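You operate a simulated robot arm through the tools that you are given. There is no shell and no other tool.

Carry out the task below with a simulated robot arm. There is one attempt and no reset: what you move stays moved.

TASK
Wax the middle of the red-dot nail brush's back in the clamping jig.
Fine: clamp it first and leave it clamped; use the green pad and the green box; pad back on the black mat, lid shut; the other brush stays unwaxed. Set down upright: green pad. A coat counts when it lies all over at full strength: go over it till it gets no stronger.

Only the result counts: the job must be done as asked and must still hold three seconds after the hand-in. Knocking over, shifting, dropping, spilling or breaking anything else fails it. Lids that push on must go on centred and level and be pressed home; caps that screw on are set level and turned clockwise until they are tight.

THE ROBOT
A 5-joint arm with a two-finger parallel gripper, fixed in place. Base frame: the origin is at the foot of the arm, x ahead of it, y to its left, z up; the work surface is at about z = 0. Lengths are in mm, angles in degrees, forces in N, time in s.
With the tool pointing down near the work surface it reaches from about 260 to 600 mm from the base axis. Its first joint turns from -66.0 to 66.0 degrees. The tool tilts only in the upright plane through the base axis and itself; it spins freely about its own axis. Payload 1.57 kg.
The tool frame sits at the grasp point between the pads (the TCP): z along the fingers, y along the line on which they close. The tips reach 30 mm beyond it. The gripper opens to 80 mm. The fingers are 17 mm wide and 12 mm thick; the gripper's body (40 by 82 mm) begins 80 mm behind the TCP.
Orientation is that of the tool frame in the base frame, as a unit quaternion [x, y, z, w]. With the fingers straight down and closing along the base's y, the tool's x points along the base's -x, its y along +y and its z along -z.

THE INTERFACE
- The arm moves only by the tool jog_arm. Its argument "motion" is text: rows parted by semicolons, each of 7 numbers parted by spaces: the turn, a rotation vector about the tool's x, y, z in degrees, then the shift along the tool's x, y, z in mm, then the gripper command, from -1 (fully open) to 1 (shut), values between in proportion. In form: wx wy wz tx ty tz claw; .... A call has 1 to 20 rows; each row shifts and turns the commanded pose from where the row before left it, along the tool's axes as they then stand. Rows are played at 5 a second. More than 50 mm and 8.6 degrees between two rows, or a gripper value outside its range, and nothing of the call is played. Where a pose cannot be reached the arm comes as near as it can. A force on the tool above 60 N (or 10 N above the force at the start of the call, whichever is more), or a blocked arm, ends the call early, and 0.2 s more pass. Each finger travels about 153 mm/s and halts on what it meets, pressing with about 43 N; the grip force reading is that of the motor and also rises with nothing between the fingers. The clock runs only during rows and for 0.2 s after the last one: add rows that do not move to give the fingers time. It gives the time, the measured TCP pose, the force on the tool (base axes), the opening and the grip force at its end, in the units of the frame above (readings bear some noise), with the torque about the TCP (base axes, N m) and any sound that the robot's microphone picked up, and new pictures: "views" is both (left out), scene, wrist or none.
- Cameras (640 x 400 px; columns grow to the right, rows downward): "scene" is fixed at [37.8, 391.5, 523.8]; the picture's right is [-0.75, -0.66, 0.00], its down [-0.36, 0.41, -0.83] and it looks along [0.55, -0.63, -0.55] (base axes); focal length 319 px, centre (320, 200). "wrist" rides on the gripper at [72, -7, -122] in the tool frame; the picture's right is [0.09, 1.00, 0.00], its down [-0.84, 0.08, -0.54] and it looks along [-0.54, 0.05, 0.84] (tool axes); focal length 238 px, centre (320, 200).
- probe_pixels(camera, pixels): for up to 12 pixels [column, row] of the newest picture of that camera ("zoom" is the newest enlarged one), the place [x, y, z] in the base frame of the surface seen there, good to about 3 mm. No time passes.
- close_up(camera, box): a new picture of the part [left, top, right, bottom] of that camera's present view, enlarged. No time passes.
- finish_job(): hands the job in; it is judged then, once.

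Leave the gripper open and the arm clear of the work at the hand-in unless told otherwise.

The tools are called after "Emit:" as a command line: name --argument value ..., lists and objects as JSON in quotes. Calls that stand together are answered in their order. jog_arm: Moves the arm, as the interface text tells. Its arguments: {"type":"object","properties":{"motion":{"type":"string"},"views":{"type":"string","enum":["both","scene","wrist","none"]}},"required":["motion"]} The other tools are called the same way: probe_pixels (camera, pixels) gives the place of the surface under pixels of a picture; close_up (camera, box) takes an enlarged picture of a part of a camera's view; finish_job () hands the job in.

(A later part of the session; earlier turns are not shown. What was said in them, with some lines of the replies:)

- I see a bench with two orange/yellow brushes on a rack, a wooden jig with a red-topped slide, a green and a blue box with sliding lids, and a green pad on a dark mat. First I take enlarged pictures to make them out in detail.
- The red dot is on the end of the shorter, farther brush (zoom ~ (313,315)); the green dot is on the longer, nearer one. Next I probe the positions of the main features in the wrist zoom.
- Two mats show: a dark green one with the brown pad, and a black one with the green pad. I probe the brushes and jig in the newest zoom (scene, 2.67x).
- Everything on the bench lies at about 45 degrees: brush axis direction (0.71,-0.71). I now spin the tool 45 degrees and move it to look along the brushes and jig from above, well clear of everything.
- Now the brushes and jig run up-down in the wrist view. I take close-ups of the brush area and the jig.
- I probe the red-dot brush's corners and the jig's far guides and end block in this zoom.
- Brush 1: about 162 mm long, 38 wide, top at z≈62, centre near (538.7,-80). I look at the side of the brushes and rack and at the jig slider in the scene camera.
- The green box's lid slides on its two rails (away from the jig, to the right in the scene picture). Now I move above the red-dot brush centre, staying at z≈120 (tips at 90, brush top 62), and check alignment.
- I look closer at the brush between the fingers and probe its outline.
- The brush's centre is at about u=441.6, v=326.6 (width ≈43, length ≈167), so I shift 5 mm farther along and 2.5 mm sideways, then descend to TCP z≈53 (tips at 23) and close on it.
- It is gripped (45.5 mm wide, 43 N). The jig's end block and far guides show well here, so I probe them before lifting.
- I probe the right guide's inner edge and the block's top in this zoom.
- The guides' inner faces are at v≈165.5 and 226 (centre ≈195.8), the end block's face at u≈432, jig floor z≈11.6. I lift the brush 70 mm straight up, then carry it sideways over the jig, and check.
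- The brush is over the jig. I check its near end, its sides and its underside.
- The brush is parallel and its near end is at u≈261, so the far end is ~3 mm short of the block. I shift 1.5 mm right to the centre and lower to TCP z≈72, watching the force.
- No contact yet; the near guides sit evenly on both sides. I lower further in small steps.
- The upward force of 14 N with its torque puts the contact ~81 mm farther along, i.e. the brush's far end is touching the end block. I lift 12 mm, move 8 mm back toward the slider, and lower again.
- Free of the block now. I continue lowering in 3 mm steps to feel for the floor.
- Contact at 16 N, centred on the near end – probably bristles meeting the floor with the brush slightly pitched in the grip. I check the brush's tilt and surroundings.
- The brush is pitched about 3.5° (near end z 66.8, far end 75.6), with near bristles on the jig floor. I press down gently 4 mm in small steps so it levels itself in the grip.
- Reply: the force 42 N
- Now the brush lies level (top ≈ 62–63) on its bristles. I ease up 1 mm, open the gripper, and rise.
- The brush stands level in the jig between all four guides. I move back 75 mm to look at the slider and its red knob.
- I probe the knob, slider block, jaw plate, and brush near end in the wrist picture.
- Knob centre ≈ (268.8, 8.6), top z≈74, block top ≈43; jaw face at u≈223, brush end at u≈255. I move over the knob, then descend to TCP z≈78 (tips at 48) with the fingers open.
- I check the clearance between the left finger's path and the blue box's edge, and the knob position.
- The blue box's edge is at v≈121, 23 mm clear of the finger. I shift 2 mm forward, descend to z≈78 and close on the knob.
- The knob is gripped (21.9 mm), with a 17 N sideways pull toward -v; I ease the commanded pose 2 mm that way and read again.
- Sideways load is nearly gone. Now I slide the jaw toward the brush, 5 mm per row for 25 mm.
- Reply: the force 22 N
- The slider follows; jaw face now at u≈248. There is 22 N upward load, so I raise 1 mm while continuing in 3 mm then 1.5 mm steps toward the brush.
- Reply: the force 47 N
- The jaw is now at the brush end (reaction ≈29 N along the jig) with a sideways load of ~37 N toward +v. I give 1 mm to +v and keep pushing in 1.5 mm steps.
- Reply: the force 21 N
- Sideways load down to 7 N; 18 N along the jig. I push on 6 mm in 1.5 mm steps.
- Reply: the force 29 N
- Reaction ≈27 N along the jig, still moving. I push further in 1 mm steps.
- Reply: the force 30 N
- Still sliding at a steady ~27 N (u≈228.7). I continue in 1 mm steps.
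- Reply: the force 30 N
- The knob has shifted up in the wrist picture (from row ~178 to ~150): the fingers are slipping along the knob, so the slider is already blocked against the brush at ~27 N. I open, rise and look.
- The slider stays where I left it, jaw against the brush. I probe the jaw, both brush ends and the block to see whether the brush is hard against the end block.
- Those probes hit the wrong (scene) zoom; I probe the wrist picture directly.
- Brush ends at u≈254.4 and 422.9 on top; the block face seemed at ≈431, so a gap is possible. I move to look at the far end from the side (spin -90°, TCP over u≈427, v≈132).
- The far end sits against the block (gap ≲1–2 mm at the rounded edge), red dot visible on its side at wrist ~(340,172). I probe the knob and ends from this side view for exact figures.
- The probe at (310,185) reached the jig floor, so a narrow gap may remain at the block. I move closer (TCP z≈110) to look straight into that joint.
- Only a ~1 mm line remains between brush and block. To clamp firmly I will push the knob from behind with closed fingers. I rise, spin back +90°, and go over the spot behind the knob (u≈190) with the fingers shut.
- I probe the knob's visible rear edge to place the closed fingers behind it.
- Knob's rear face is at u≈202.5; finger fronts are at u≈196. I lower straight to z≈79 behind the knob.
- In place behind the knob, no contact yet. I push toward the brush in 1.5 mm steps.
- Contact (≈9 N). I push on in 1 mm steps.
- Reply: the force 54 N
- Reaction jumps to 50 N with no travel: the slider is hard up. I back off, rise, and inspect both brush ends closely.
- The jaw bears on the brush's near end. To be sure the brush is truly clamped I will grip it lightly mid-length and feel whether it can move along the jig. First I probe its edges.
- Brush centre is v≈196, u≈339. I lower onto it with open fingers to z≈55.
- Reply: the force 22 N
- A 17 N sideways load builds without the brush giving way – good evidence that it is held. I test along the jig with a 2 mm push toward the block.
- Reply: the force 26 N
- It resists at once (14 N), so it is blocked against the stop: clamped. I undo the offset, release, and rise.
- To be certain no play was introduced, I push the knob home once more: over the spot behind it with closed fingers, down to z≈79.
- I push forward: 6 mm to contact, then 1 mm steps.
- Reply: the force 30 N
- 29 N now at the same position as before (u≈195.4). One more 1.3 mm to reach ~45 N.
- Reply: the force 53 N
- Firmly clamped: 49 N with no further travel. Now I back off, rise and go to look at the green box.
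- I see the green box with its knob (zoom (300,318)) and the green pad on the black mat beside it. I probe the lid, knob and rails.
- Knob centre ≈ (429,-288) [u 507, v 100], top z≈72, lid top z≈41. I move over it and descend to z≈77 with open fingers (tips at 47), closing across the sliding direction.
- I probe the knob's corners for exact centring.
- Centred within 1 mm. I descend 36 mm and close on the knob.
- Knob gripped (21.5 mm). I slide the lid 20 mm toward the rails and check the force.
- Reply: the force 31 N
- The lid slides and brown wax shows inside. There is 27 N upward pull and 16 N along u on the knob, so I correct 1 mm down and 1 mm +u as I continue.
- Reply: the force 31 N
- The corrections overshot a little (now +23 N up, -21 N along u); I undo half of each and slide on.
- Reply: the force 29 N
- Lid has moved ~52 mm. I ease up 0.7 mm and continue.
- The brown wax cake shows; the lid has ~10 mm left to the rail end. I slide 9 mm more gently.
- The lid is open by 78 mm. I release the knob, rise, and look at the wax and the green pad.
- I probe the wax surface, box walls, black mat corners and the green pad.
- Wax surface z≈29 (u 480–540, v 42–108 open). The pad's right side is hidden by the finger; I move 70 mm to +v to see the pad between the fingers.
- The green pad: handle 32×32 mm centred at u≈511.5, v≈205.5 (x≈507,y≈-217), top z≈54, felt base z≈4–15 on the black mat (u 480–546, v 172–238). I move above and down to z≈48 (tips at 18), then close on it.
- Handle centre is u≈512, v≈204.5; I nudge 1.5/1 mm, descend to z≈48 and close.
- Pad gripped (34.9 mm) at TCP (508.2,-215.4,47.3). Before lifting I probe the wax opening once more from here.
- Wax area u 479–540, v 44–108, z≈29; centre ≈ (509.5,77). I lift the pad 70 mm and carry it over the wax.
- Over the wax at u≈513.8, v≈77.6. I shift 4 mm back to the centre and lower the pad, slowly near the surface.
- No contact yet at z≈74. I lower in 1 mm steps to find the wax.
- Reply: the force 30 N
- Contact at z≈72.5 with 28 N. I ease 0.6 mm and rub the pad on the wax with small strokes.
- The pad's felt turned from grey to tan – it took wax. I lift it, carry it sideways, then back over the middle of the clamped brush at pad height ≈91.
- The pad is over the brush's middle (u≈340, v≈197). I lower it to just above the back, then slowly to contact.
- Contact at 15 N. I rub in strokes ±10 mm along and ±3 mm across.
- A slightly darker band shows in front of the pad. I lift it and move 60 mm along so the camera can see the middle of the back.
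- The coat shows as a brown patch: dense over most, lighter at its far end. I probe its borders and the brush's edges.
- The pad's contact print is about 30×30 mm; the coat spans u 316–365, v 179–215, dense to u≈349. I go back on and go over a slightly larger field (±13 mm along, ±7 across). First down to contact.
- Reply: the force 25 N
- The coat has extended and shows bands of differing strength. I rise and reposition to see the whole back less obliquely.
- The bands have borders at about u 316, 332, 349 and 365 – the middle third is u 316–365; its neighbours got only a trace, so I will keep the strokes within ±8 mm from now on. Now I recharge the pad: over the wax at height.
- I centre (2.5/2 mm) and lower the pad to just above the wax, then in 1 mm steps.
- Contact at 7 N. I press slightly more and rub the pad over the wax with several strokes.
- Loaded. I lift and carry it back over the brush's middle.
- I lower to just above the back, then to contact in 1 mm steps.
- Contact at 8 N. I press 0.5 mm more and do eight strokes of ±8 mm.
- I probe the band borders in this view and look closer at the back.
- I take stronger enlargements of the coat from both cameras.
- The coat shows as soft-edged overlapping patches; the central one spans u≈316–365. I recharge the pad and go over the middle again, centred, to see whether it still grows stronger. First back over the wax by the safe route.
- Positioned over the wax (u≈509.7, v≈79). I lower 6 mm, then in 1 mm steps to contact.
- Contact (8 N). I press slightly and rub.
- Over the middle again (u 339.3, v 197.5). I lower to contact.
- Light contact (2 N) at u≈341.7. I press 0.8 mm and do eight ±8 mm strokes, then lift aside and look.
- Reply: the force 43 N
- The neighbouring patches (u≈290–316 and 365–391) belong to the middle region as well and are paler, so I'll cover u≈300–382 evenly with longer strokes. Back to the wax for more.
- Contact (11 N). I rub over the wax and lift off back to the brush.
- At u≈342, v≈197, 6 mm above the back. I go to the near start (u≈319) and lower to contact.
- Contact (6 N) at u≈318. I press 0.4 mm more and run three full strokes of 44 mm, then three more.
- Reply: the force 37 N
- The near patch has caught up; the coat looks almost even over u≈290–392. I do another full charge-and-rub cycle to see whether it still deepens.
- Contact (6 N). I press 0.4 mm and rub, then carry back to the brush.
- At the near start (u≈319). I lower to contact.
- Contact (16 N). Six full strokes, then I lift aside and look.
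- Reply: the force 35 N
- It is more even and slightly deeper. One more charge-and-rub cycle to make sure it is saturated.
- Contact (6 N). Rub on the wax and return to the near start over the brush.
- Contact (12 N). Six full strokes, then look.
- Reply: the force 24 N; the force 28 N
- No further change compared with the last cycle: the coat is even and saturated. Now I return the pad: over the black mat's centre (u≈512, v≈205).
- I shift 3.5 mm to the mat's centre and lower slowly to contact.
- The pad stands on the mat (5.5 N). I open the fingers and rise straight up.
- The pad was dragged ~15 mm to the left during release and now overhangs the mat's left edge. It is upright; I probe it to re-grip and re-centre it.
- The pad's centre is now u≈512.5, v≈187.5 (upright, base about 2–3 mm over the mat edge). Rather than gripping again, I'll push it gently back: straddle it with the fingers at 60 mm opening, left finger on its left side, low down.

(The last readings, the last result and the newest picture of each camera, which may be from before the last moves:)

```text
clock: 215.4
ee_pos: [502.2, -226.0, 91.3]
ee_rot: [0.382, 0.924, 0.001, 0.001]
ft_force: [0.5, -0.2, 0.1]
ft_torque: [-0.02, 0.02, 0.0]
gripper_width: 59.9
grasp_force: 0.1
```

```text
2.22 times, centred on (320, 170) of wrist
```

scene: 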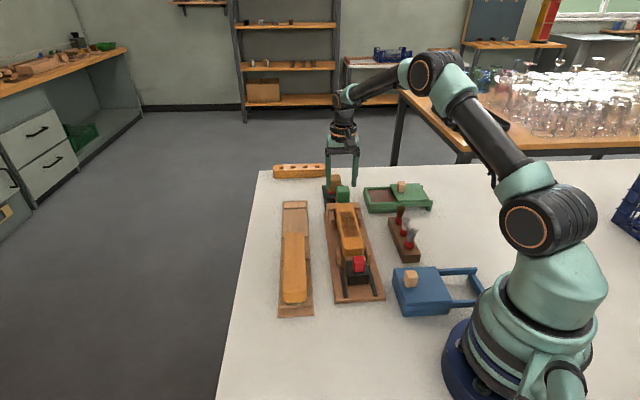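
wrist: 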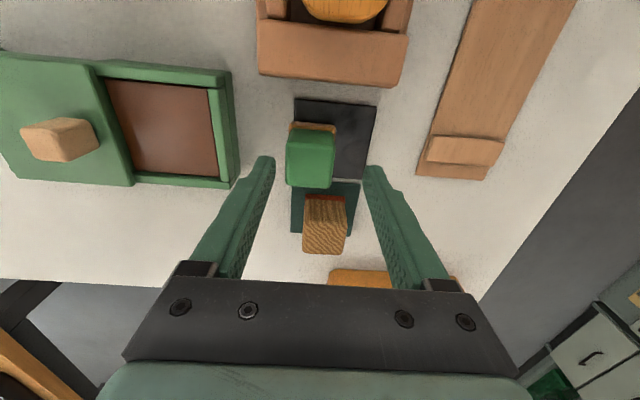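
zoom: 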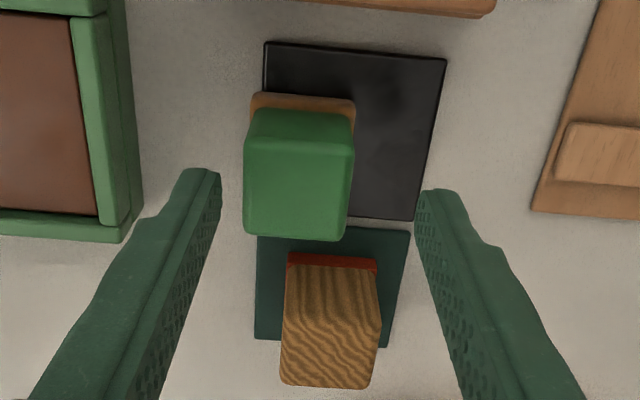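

The straddle fits with a few mm on the left. I lower to z≈41 (tips ≈11).

Emit:
jog_arm --motion "0 0 0 2.2 -1.2 15 -0.5; 0 0 0 0 0 20 -0.5; 0 0 0 0 0 15 -0.5; 0 0 0 0 0 0 -0.5" --views "wrist"

Emit:
close_up --camera "wrist" --box '[220, 80, 420, 260]'

```text
clock: 216.4
ee_pos: [498.7, -226.7, 39.1]
ee_rot: [0.383, 0.924, 0.0, -0.001]
ft_force: [-0.4, 1.0, -0.1]
ft_torque: [0.01, 0.0, 0.0]
gripper_width: 60.0
grasp_force: 0.1
```

wrist: 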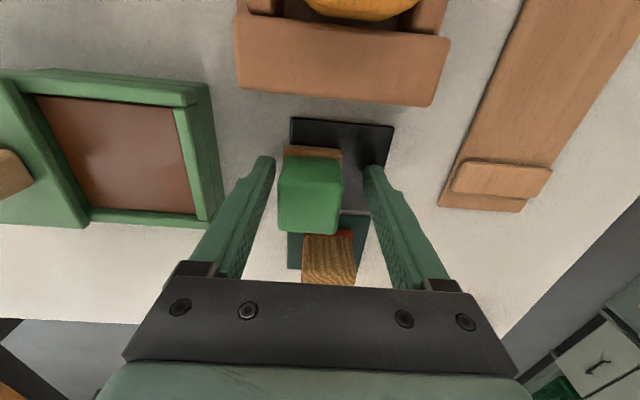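

```text
2.22 times, centred on (320, 170) of wrist
```

zoom: 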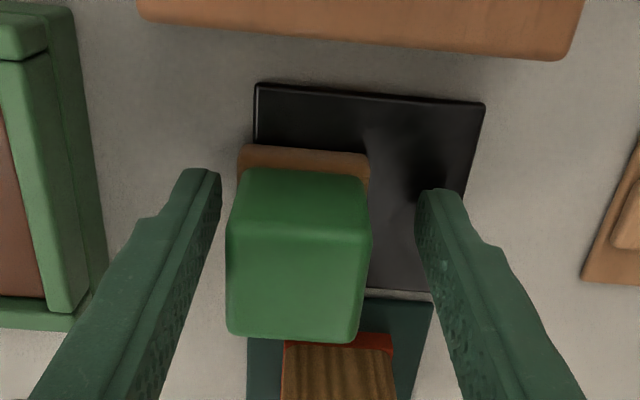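

No contact yet. I push +v in 3 mm steps, 24 mm in all (20 mm of which moves the pad).

Emit:
jog_arm --motion "0 0 0 0 3 0 -0.5; 0 0 0 0 3 0 -0.5; 0 0 0 0 3 0 -0.5; 0 0 0 0 3 0 -0.5; 0 0 0 0 3 0 -0.5; 0 0 0 0 3 0 -0.5; 0 0 0 0 0 0 -0.5" --views "wrist"

Emit:
close_up --camera "wrist" --box '[220, 80, 420, 260]'

```text
clock: 218.0
ee_pos: [511.1, -213.0, 40.9]
ee_rot: [0.383, 0.924, 0.0, -0.001]
ft_force: [0.3, -0.7, -0.8]
ft_torque: [-0.02, -0.01, 0.01]
gripper_width: 60.1
grasp_force: 0.1
```

wrist: 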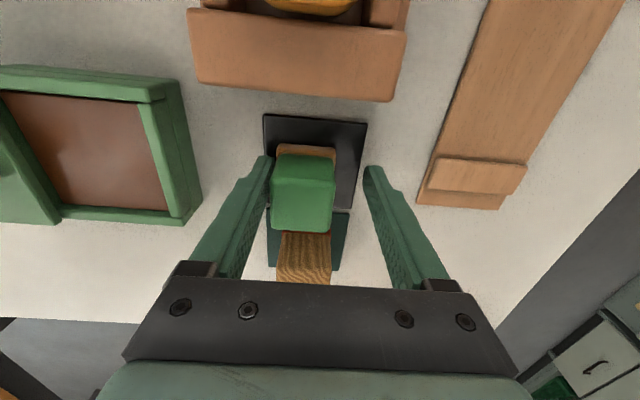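

```text
2.22 times, centred on (320, 170) of wrist
```

zoom: 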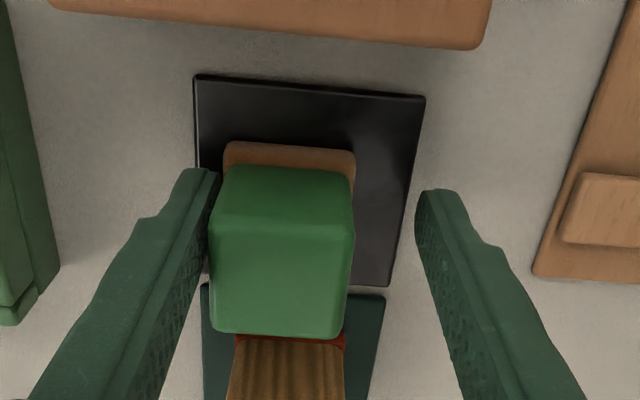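

The pad slides upright; ~6 mm remain to the mat's centre. I push 6 mm more, then back the finger off 6 mm.

Emit:
jog_arm --motion "0 0 0 0 3 0 -0.5; 0 0 0 0 3 0 -0.5; 0 0 0 0 0 0 -0.5; 0 0 0 0 -3 0 -0.5; 0 0 0 0 -4 0 -0.5; 0 0 0 0 0 0 -0.5" --views "wrist"

Emit:
close_up --camera "wrist" --box '[220, 80, 420, 260]'

```text
clock: 219.4
ee_pos: [509.5, -214.4, 41.9]
ee_rot: [0.383, 0.924, 0.0, -0.001]
ft_force: [-0.1, -0.1, -0.2]
ft_torque: [0.0, 0.02, 0.02]
gripper_width: 59.9
grasp_force: 0.0
```

wrist: 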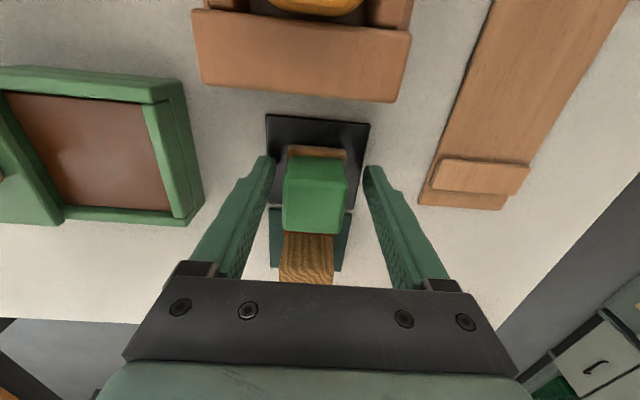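

```text
2.22 times, centred on (320, 170) of wrist
```

zoom: 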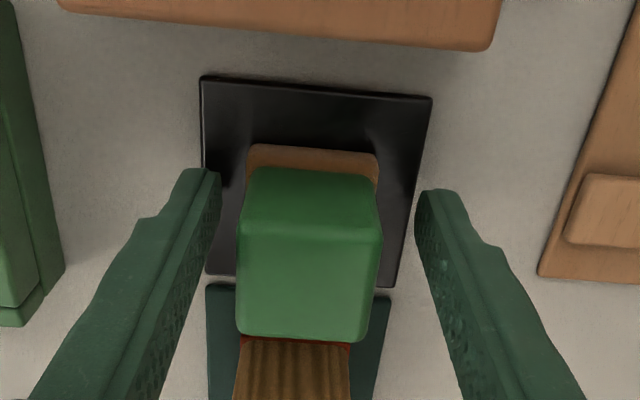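

The pad stands centred on the black mat, clear of both fingers. I rise straight up and check.

Emit:
jog_arm --motion "0 0 0 0 0 -20 -0.5; 0 0 0 0 0 -30 -0.5; 0 0 0 0 0 -40 -0.5; 0 0 0 0 0 -25 -0.5; 0 0 0 15 0 0 -1; 0 0 0 0 0 0 -1"

Emit:
close_up --camera "wrist" --box '[220, 80, 420, 260]'

Emit:
close_up --camera "scene" --box '[310, 160, 440, 230]'

```text
clock: 220.8
ee_pos: [498.3, -204.1, 156.7]
ee_rot: [0.383, 0.924, -0.001, 0.0]
ft_force: [-0.7, 0.1, 0.6]
ft_torque: [-0.04, 0.02, -0.01]
gripper_width: 79.8
grasp_force: 0.1
```

scene: 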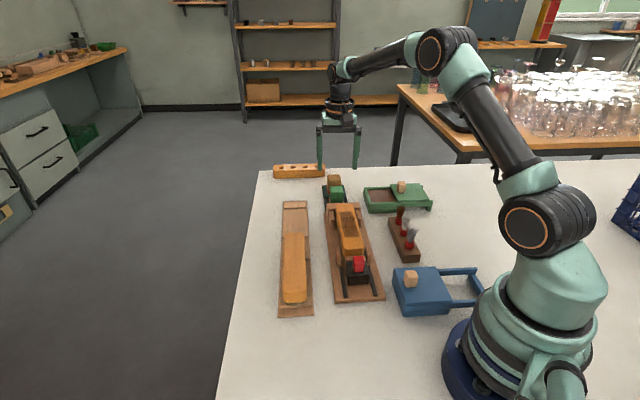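
wrist: 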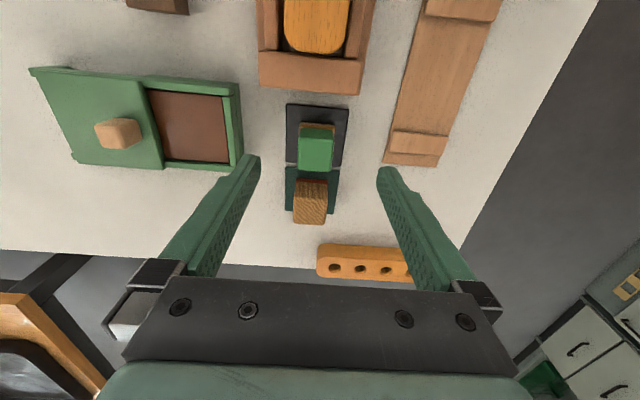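

```text
2.22 times, centred on (320, 170) of wrist
```

zoom: 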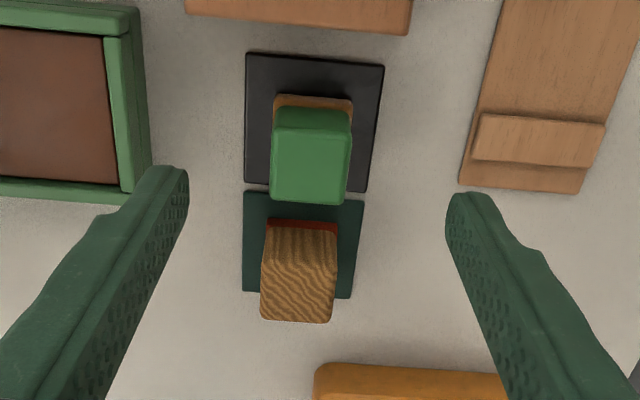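

```text
4.92 times, centred on (375, 195) of scene
```

zoom: 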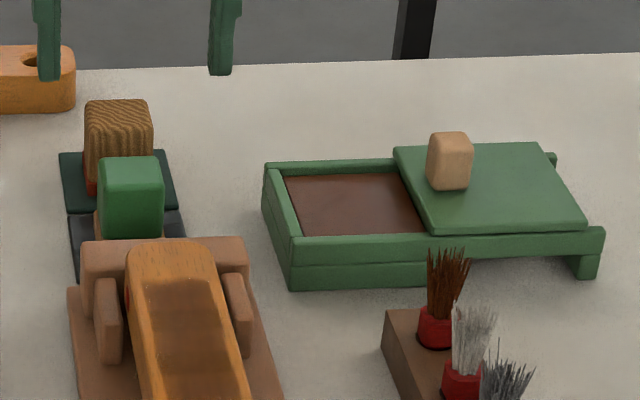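

The pad is back as it was. Next the lid: I move above the knob (u≈508, v≈21).

Emit:
jog_arm --motion "0 0 0 -2.3 -37.3 0 -1; 0 0 0 -2.3 -37.3 0 -1; 0 0 0 -2.3 -37.3 0 -1; 0 0 0 -2.3 -37.3 0 -1; 0 0 0 -2.3 -37.4 0 -1; 0 0 0 0 0 40 -1; 0 0 0 0 0 0 -1"

Emit:
probe_pixels --camera "wrist" --pixels '[[310, 150], [330, 150], [310, 172], [330, 173], [320, 160]]'

```text
clock: 222.4
ee_pos: [376.6, -344.8, 116.4]
ee_rot: [0.383, 0.924, 0.0, 0.0]
ft_force: [0.1, 0.5, -0.1]
ft_torque: [0.05, 0.01, 0.03]
gripper_width: 80.0
grasp_force: 0.0
```

scene: 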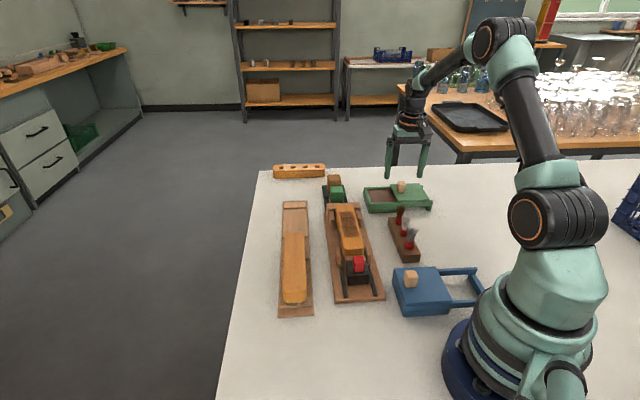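
wrist: 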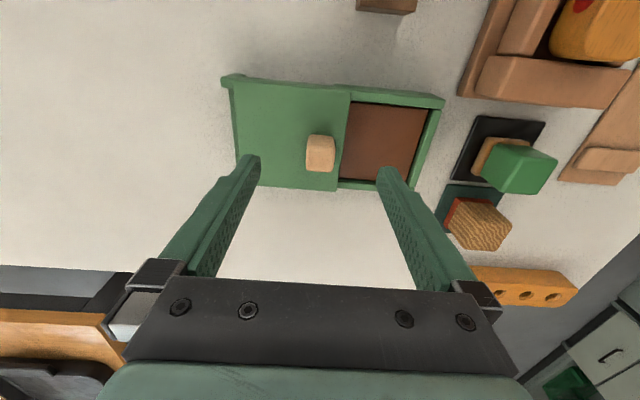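

```text
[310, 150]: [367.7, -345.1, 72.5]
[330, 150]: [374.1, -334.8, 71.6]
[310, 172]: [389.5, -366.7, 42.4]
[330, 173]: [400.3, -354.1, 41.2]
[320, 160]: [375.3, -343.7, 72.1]
```

The knob is between the fingers (centre u≈508, v≈22). I descend to z≈77.5 and close.

Emit:
jog_arm --motion "0 0 0 2 -0.3 20 -1; 0 0 0 0 0 19 -1; 0 0 0 0 0 0 -1; 0 0 0 0 0 0 0.3; 0 0 0 0 0 0 0.6; 0 0 0 0 0 0 1; 0 0 0 0 0 0 1; 0 0 0 0 0 0 1" --views "wrist"

```text
clock: 224.2
ee_pos: [375.1, -344.2, 75.9]
ee_rot: [0.383, 0.924, 0.0, 0.0]
ft_force: [2.1, -2.9, -5.9]
ft_torque: [-0.03, -0.08, 0.01]
gripper_width: 21.3
grasp_force: 34.3
```

wrist: 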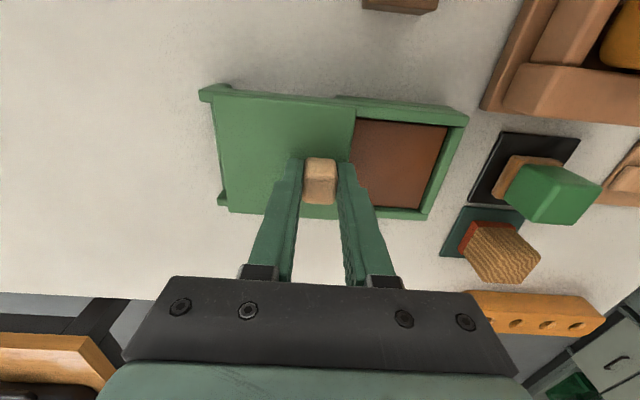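

Knob gripped (21.3 mm). I slide the lid +v toward shut, 20 mm first.

Emit:
jog_arm --motion "0 0 0 0 4 0 1; 0 0 0 0 5 0 1; 0 0 0 0 5 0 1; 0 0 0 0 6 0 1; 0 0 0 0 0 0 1" --views "none"

```text
clock: 225.4
ee_pos: [389.2, -328.1, 75.7]
ee_rot: [0.383, 0.924, -0.001, 0.001]
ft_force: [12.5, -12.8, -25.3]
ft_torque: [-0.2, -0.18, 0.0]
gripper_width: 21.2
grasp_force: 35.0
```

I correct 0.6 mm down and 0.4 mm +u, and slide on 24 mm.

Emit:
jog_arm --motion "0 0 0 -0.4 5 0.6 1; 0 0 0 0 6 0 1; 0 0 0 0 6 0 1; 0 0 0 0 6 0 1; 0 0 0 0 0 0 1" --views "none"

```text
clock: 226.6
ee_pos: [404.8, -312.0, 76.0]
ee_rot: [0.383, 0.924, 0.0, 0.001]
ft_force: [6.3, -6.4, -4.7]
ft_torque: [0.1, 0.07, -0.03]
gripper_width: 21.4
grasp_force: 34.1
```

Forces are low; lid knob at v≈65.6. I slide 24 mm more.

Emit:
jog_arm --motion "0 0 0 0 6 0 1; 0 0 0 0 6 0 1; 0 0 0 0 6 0 1; 0 0 0 0 6 0 1; 0 0 0 0 0 0 1"

```text
clock: 227.8
ee_pos: [421.7, -294.3, 76.0]
ee_rot: [0.382, 0.924, 0.001, 0.0]
ft_force: [0.9, -0.8, 7.0]
ft_torque: [-0.07, -0.05, -0.04]
gripper_width: 21.5
grasp_force: 34.4
```

scene: 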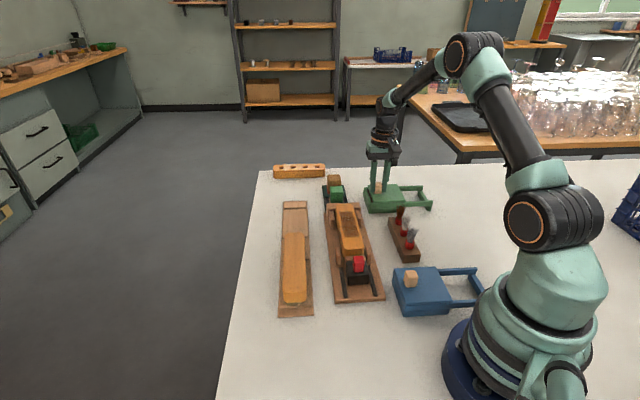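
wrist: 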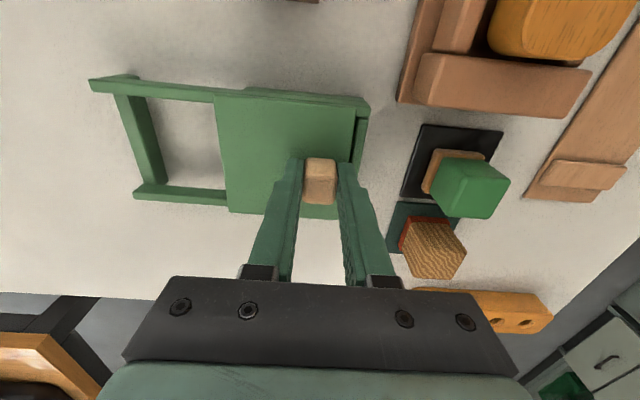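

About 10 mm remain. I slide in 2.5 mm steps until it stops.

Emit:
jog_arm --motion "0 0 0 0 3 0 1; 0 0 0 0 3 0 1; 0 0 0 0 2 0 1; 0 0 0 0 0 0 1" --views "none"

Emit:
jog_arm --motion "0 0 0 0 1.5 0 1; 0 0 0 0 1 0 1; 0 0 0 0 0 0 1" --views "none"

```text
clock: 228.8
ee_pos: [427.7, -289.6, 75.5]
ee_rot: [0.382, 0.924, 0.0, 0.001]
ft_force: [5.8, -7.0, -5.0]
ft_torque: [0.2, 0.24, -0.06]
gripper_width: 21.6
grasp_force: 34.4
```

```text
clock: 229.6
ee_pos: [428.2, -287.4, 75.7]
ee_rot: [0.383, 0.924, 0.0, 0.0]
ft_force: [8.3, -8.7, -14.8]
ft_torque: [-0.28, -0.31, -0.05]
gripper_width: 21.3
grasp_force: 34.5
```

v≈99.6 and still free; I continue in 1 mm steps to the stop.

Emit:
jog_arm --motion "0 0 0 0 1 0 1; 0 0 0 0 1 0 1; 0 0 0 0 0 0 1" --views "none"

```text
clock: 230.4
ee_pos: [429.8, -287.2, 75.6]
ee_rot: [0.382, 0.924, 0.0, 0.0]
ft_force: [-7.3, -9.2, -1.3]
ft_torque: [-0.16, 0.11, 0.06]
gripper_width: 21.5
grasp_force: 34.3
```

A 12 N resistance: it reaches the stop. One more 1 mm push to seat it, and a look.

Emit:
jog_arm --motion "0 0 0 0 1 0 1; 0 0 0 0 0 0 1; 0 0 0 0 0 0 1" --views "wrist"

Emit:
close_up --camera "wrist" --box '[180, 60, 400, 240]'

```text
clock: 231.2
ee_pos: [430.0, -287.0, 75.1]
ee_rot: [0.384, 0.923, 0.001, -0.002]
ft_force: [-24.7, -15.0, 11.0]
ft_torque: [-0.07, 0.56, 0.06]
gripper_width: 21.3
grasp_force: 34.3
```

wrist: 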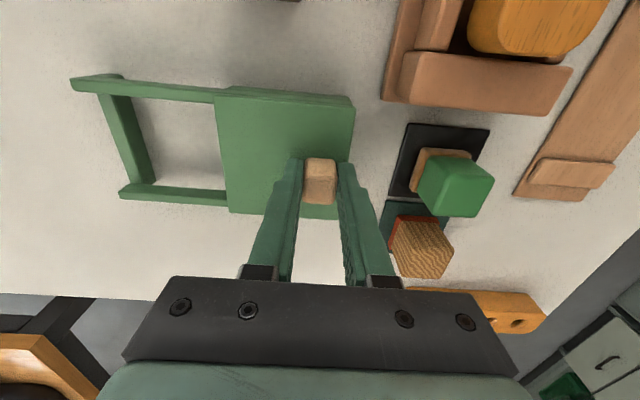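

```text
2.22 times, centred on (290, 150) of wrist
```

zoom: 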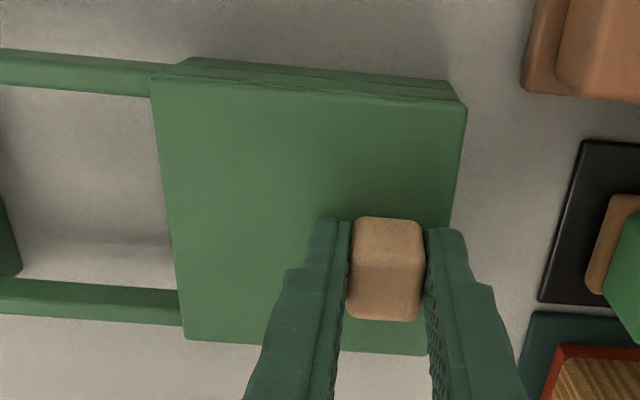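

The lid is against its stop (28 N). I relax the push 1.2 mm, open the fingers and rise, then check that it stayed shut.

Emit:
jog_arm --motion "0 0 0 0 -1.2 0 1; 0 0 0 0 0 0 0.4; 0 0 0 0 0 0 0; 0 0 0 0 0 0 -0.5; 0 0 0 0 0 0 -1; 0 0 0 0 0 -20 -1; 0 0 0 0 0 -30 -1; 0 0 0 0 0 -40 -1; 0 0 0 30 0 0 -1; 0 0 0 0 0 0 -1"

Emit:
close_up --camera "wrist" --box '[160, 80, 380, 260]'

Emit:
close_up --camera "scene" --box '[310, 160, 440, 230]'

```text
clock: 233.4
ee_pos: [409.7, -266.2, 166.7]
ee_rot: [0.383, 0.924, 0.0, 0.001]
ft_force: [-0.2, -0.4, 0.5]
ft_torque: [0.04, -0.02, -0.02]
gripper_width: 79.8
grasp_force: 0.1
```

scene: 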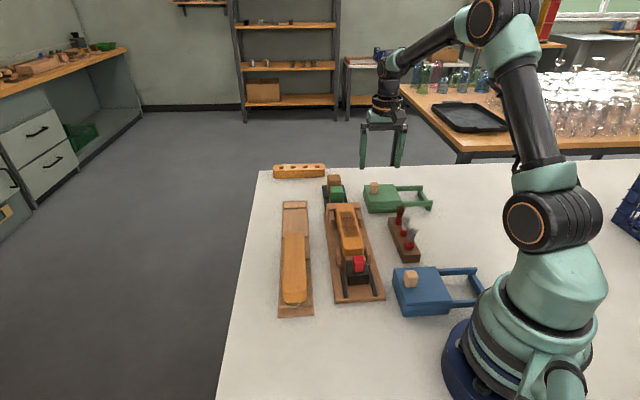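
wrist: 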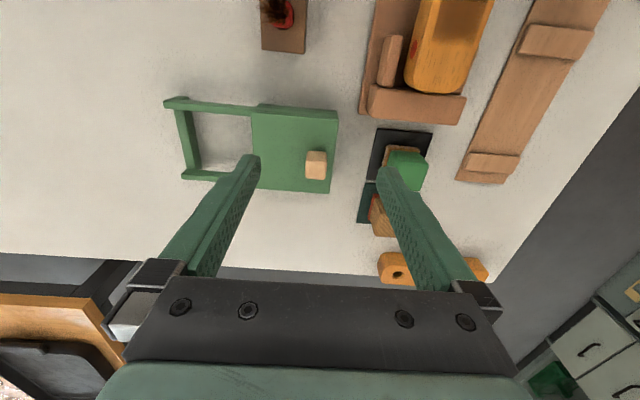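

```text
2.22 times, centred on (270, 170) of wrist
```

zoom: 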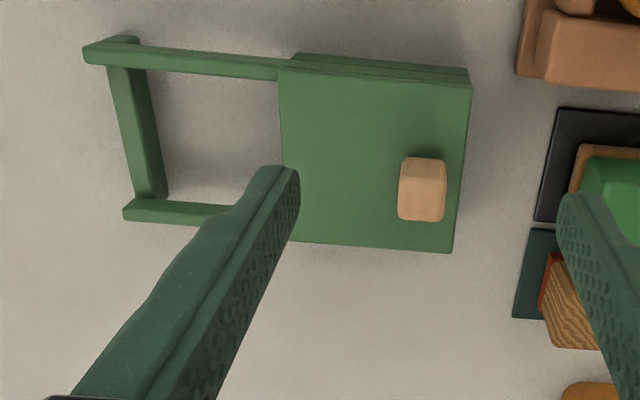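

```text
4.92 times, centred on (375, 195) of scene
```

zoom: 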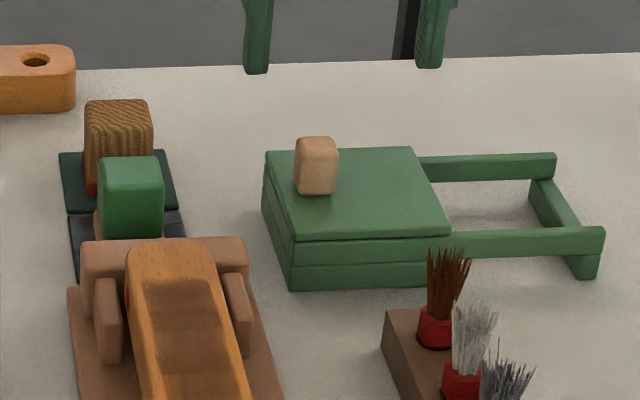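

The lid is shut flush. Now an unobstructed look at the clamped brush and its coat.

Emit:
jog_arm --motion "0 0 0 33.5 15.7 0 -1; 0 0 0 33.5 15.7 0 -1; 0 0 0 33.5 15.7 0 -1; 0 0 0 33.5 15.7 0 -1; 0 0 0 33.5 15.7 0 -1; 0 0 0 33.5 15.7 0 -1; 0 0 0 0 0 0 -1"

Emit:
close_up --camera "wrist" --box '[260, 100, 380, 280]'

Emit:
close_up --camera "scene" --box '[330, 200, 374, 252]'

```text
clock: 235.0
ee_pos: [334.1, -54.0, 164.8]
ee_rot: [0.382, 0.924, 0.0, 0.0]
ft_force: [-0.1, 0.7, 0.2]
ft_torque: [-0.01, 0.0, -0.01]
gripper_width: 79.9
grasp_force: 0.0
```

scene: 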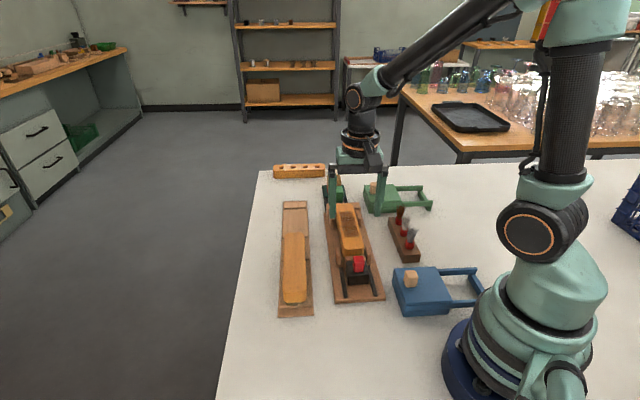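
wrist: 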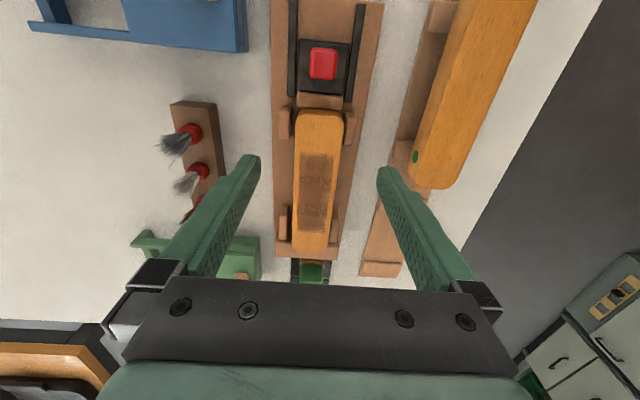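

```text
2.22 times, centred on (320, 190) of wrist
```

zoom: 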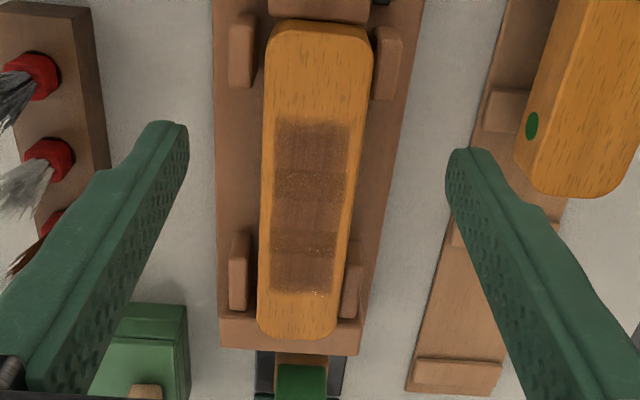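

```text
7.69 times, centred on (352, 226) of scene
```

zoom: 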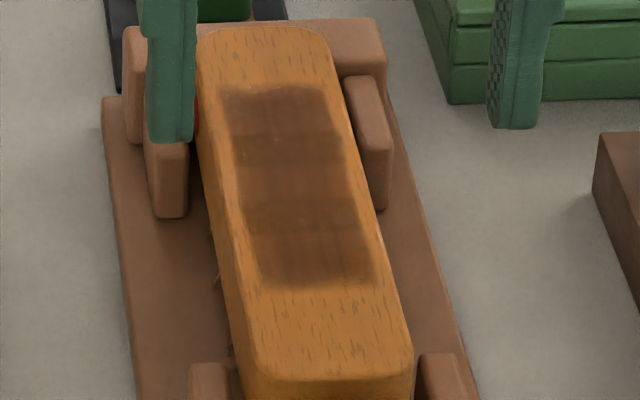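

The coat now shows three equal patches (with two overlap bands) over the middle of the back, ends clean. I take a stronger enlargement to compare their strength.

Emit:
close_up --camera "wrist" --box '[285, 145, 350, 245]'

Emit:
close_up --camera "wrist" --box '[280, 30, 360, 130]'

Emit:
close_up --camera "scene" --box '[265, 170, 480, 325]'

```text
4.00 times, centred on (318, 195) of wrist
```

zoom: 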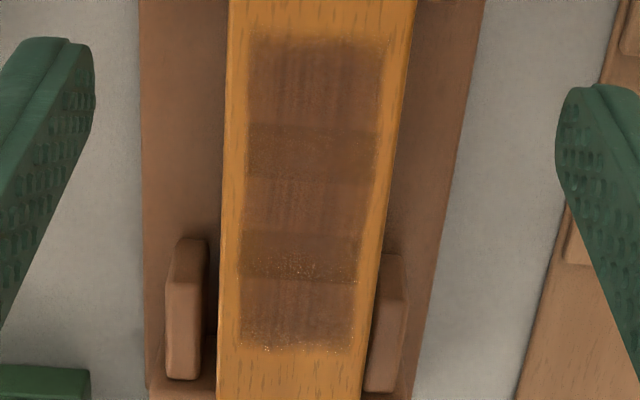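

```text
4.00 times, centred on (320, 80) of wrist
```

zoom: 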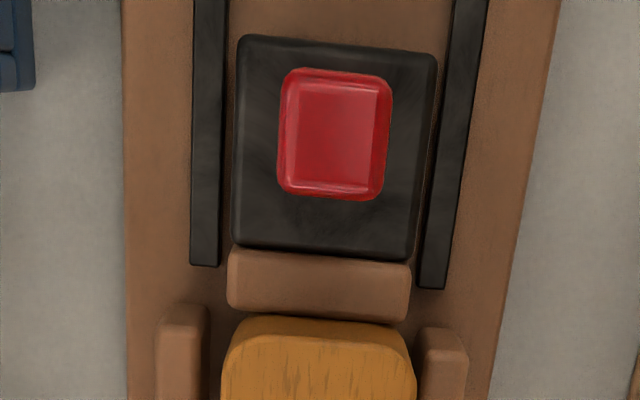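

```text
2.58 times, centred on (372, 248) of scene
```

zoom: 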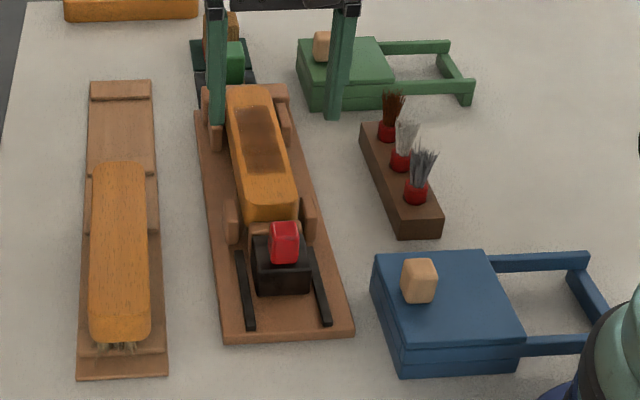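

Everything looks right. As a last check on the clamp after the rubbing, I press the slider home once more with closed fingers behind the knob.

Emit:
jog_arm --motion "0 0 0 29 -1.2 0 0; 0 0 0 29 -1.2 0 1; 0 0 0 28 -1.1 0 1; 0 0 0 0 0 0 1; 0 0 0 0 0 0 1; 0 0 0 0 0 30 1; 0 0 0 0 0 30 1; 0 0 0 0 0 25 1; 0 0 0 0 0 0 1" --views "wrist"

```text
clock: 237.0
ee_pos: [271.8, 1.3, 80.1]
ee_rot: [0.382, 0.924, 0.0, 0.0]
ft_force: [0.7, 0.5, 0.5]
ft_torque: [0.04, 0.02, 0.01]
gripper_width: 0.0
grasp_force: 21.3
```

wrist: 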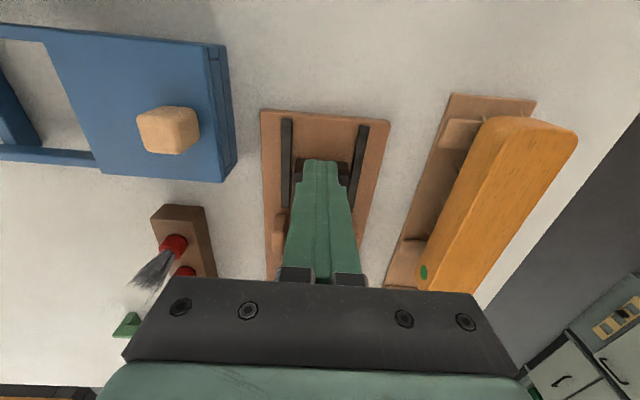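

Emit:
jog_arm --motion "0 0 0 -2 0 0 1; 0 0 0 -2 0 0 1; 0 0 0 -1 0 0 1; 0 0 0 0 0 0 1" --views "none"

Emit:
jog_arm --motion "0 0 0 -1 0 0 1; 0 0 0 -1 0 0 1; 0 0 0 0 0 0 1; 0 0 0 0 0 0 1" --views "none"

```text
clock: 238.0
ee_pos: [273.3, -2.9, 80.8]
ee_rot: [0.382, 0.924, -0.001, -0.001]
ft_force: [-6.7, 16.4, 0.6]
ft_torque: [0.06, 0.1, 0.01]
gripper_width: 0.1
grasp_force: 21.3
```

```text
clock: 239.0
ee_pos: [272.9, -4.4, 80.9]
ee_rot: [0.381, 0.924, -0.001, -0.004]
ft_force: [-18.5, 42.6, -2.9]
ft_torque: [0.4, 0.2, 0.11]
gripper_width: 0.2
grasp_force: 21.2
```

43 N with no travel: firmly clamped. I back off, rise, open the gripper and move clear of the work.

Emit:
jog_arm --motion "0 0 0 3 0 0 1; 0 0 0 4 0 0 1; 0 0 0 0 0 -30 1; 0 0 0 0 0 -40 1; 0 0 0 0 0 -40 -1; 0 0 0 -30 0 -40 -1; 0 0 0 -30 0 -40 -1; 0 0 0 0 0 0 -1; 0 0 0 0 0 0 -1"

Emit:
close_up --camera "scene" --box '[260, 150, 480, 330]'

Emit:
close_up --camera "wrist" --box '[180, 60, 460, 260]'

```text
clock: 241.0
ee_pos: [313.3, -40.0, 274.1]
ee_rot: [0.383, 0.924, 0.0, 0.0]
ft_force: [-0.3, -0.7, 0.3]
ft_torque: [0.03, 0.02, 0.0]
gripper_width: 79.8
grasp_force: 0.0
```

scene: 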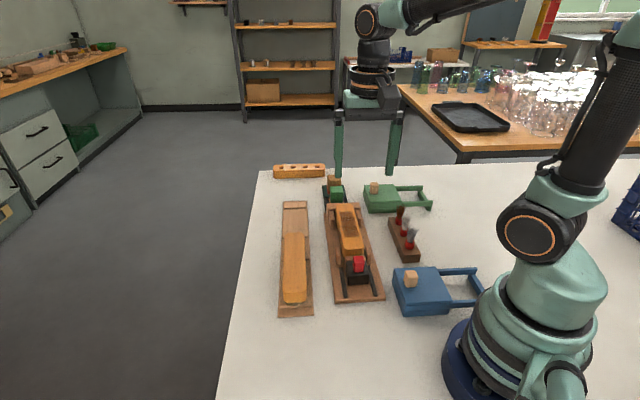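
wrist: 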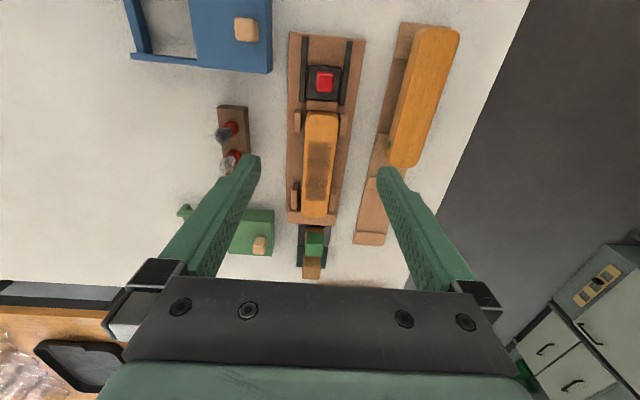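

```text
2.22 times, centred on (370, 240) of scene
```

zoom: 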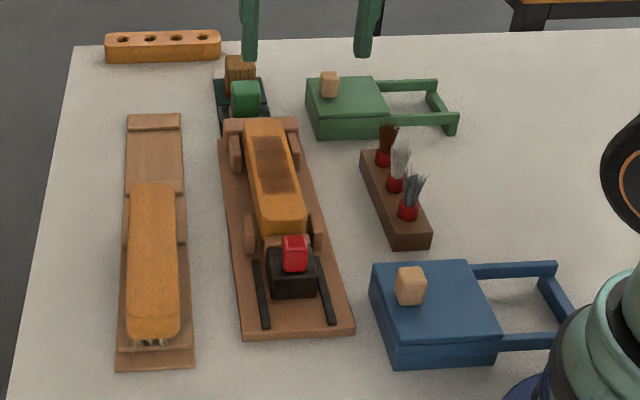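

```text
2.00 times, centred on (320, 160) of wrist
```

zoom: 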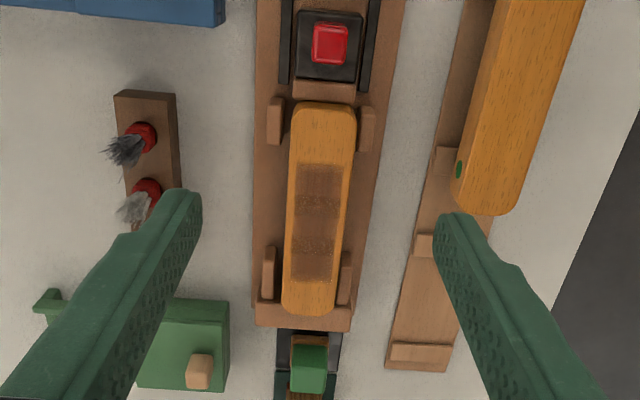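

The red-dot brush is clamped and its middle has an even, full coat. The green pad stands upright in the centre of the black mat, and the green box's lid is shut. The other brush is untouched. The gripper is open and well clear, so I hand the job in.

Emit:
finish_job

```text
The job is handed in.
```

I've handed the job in: the red-dot brush is clamped in the jig and the middle of its back is waxed. The hand-in returned no verdict, so the points below are what I saw and measured.

- **Clamp:** The slider jaw bears on the brush. A last push of about 43 N did not move it, so I left it clamped.
- **Coat:** It covers roughly the middle 100 mm of the back and looks even, with both ends bare. I charged the pad six times and went over the back until the last round made no visible difference. I judged full strength by eye.
- **Green pad:** It stands upright in the centre of the black mat. When I first let go it was dragged about 17–19 mm, to the mat's edge, so I pushed it back to the centre.
- **Green box:** The lid is shut against its stop.
- **Other brush:** I did not touch it.

The gripper is open and the arm is clear of the work.
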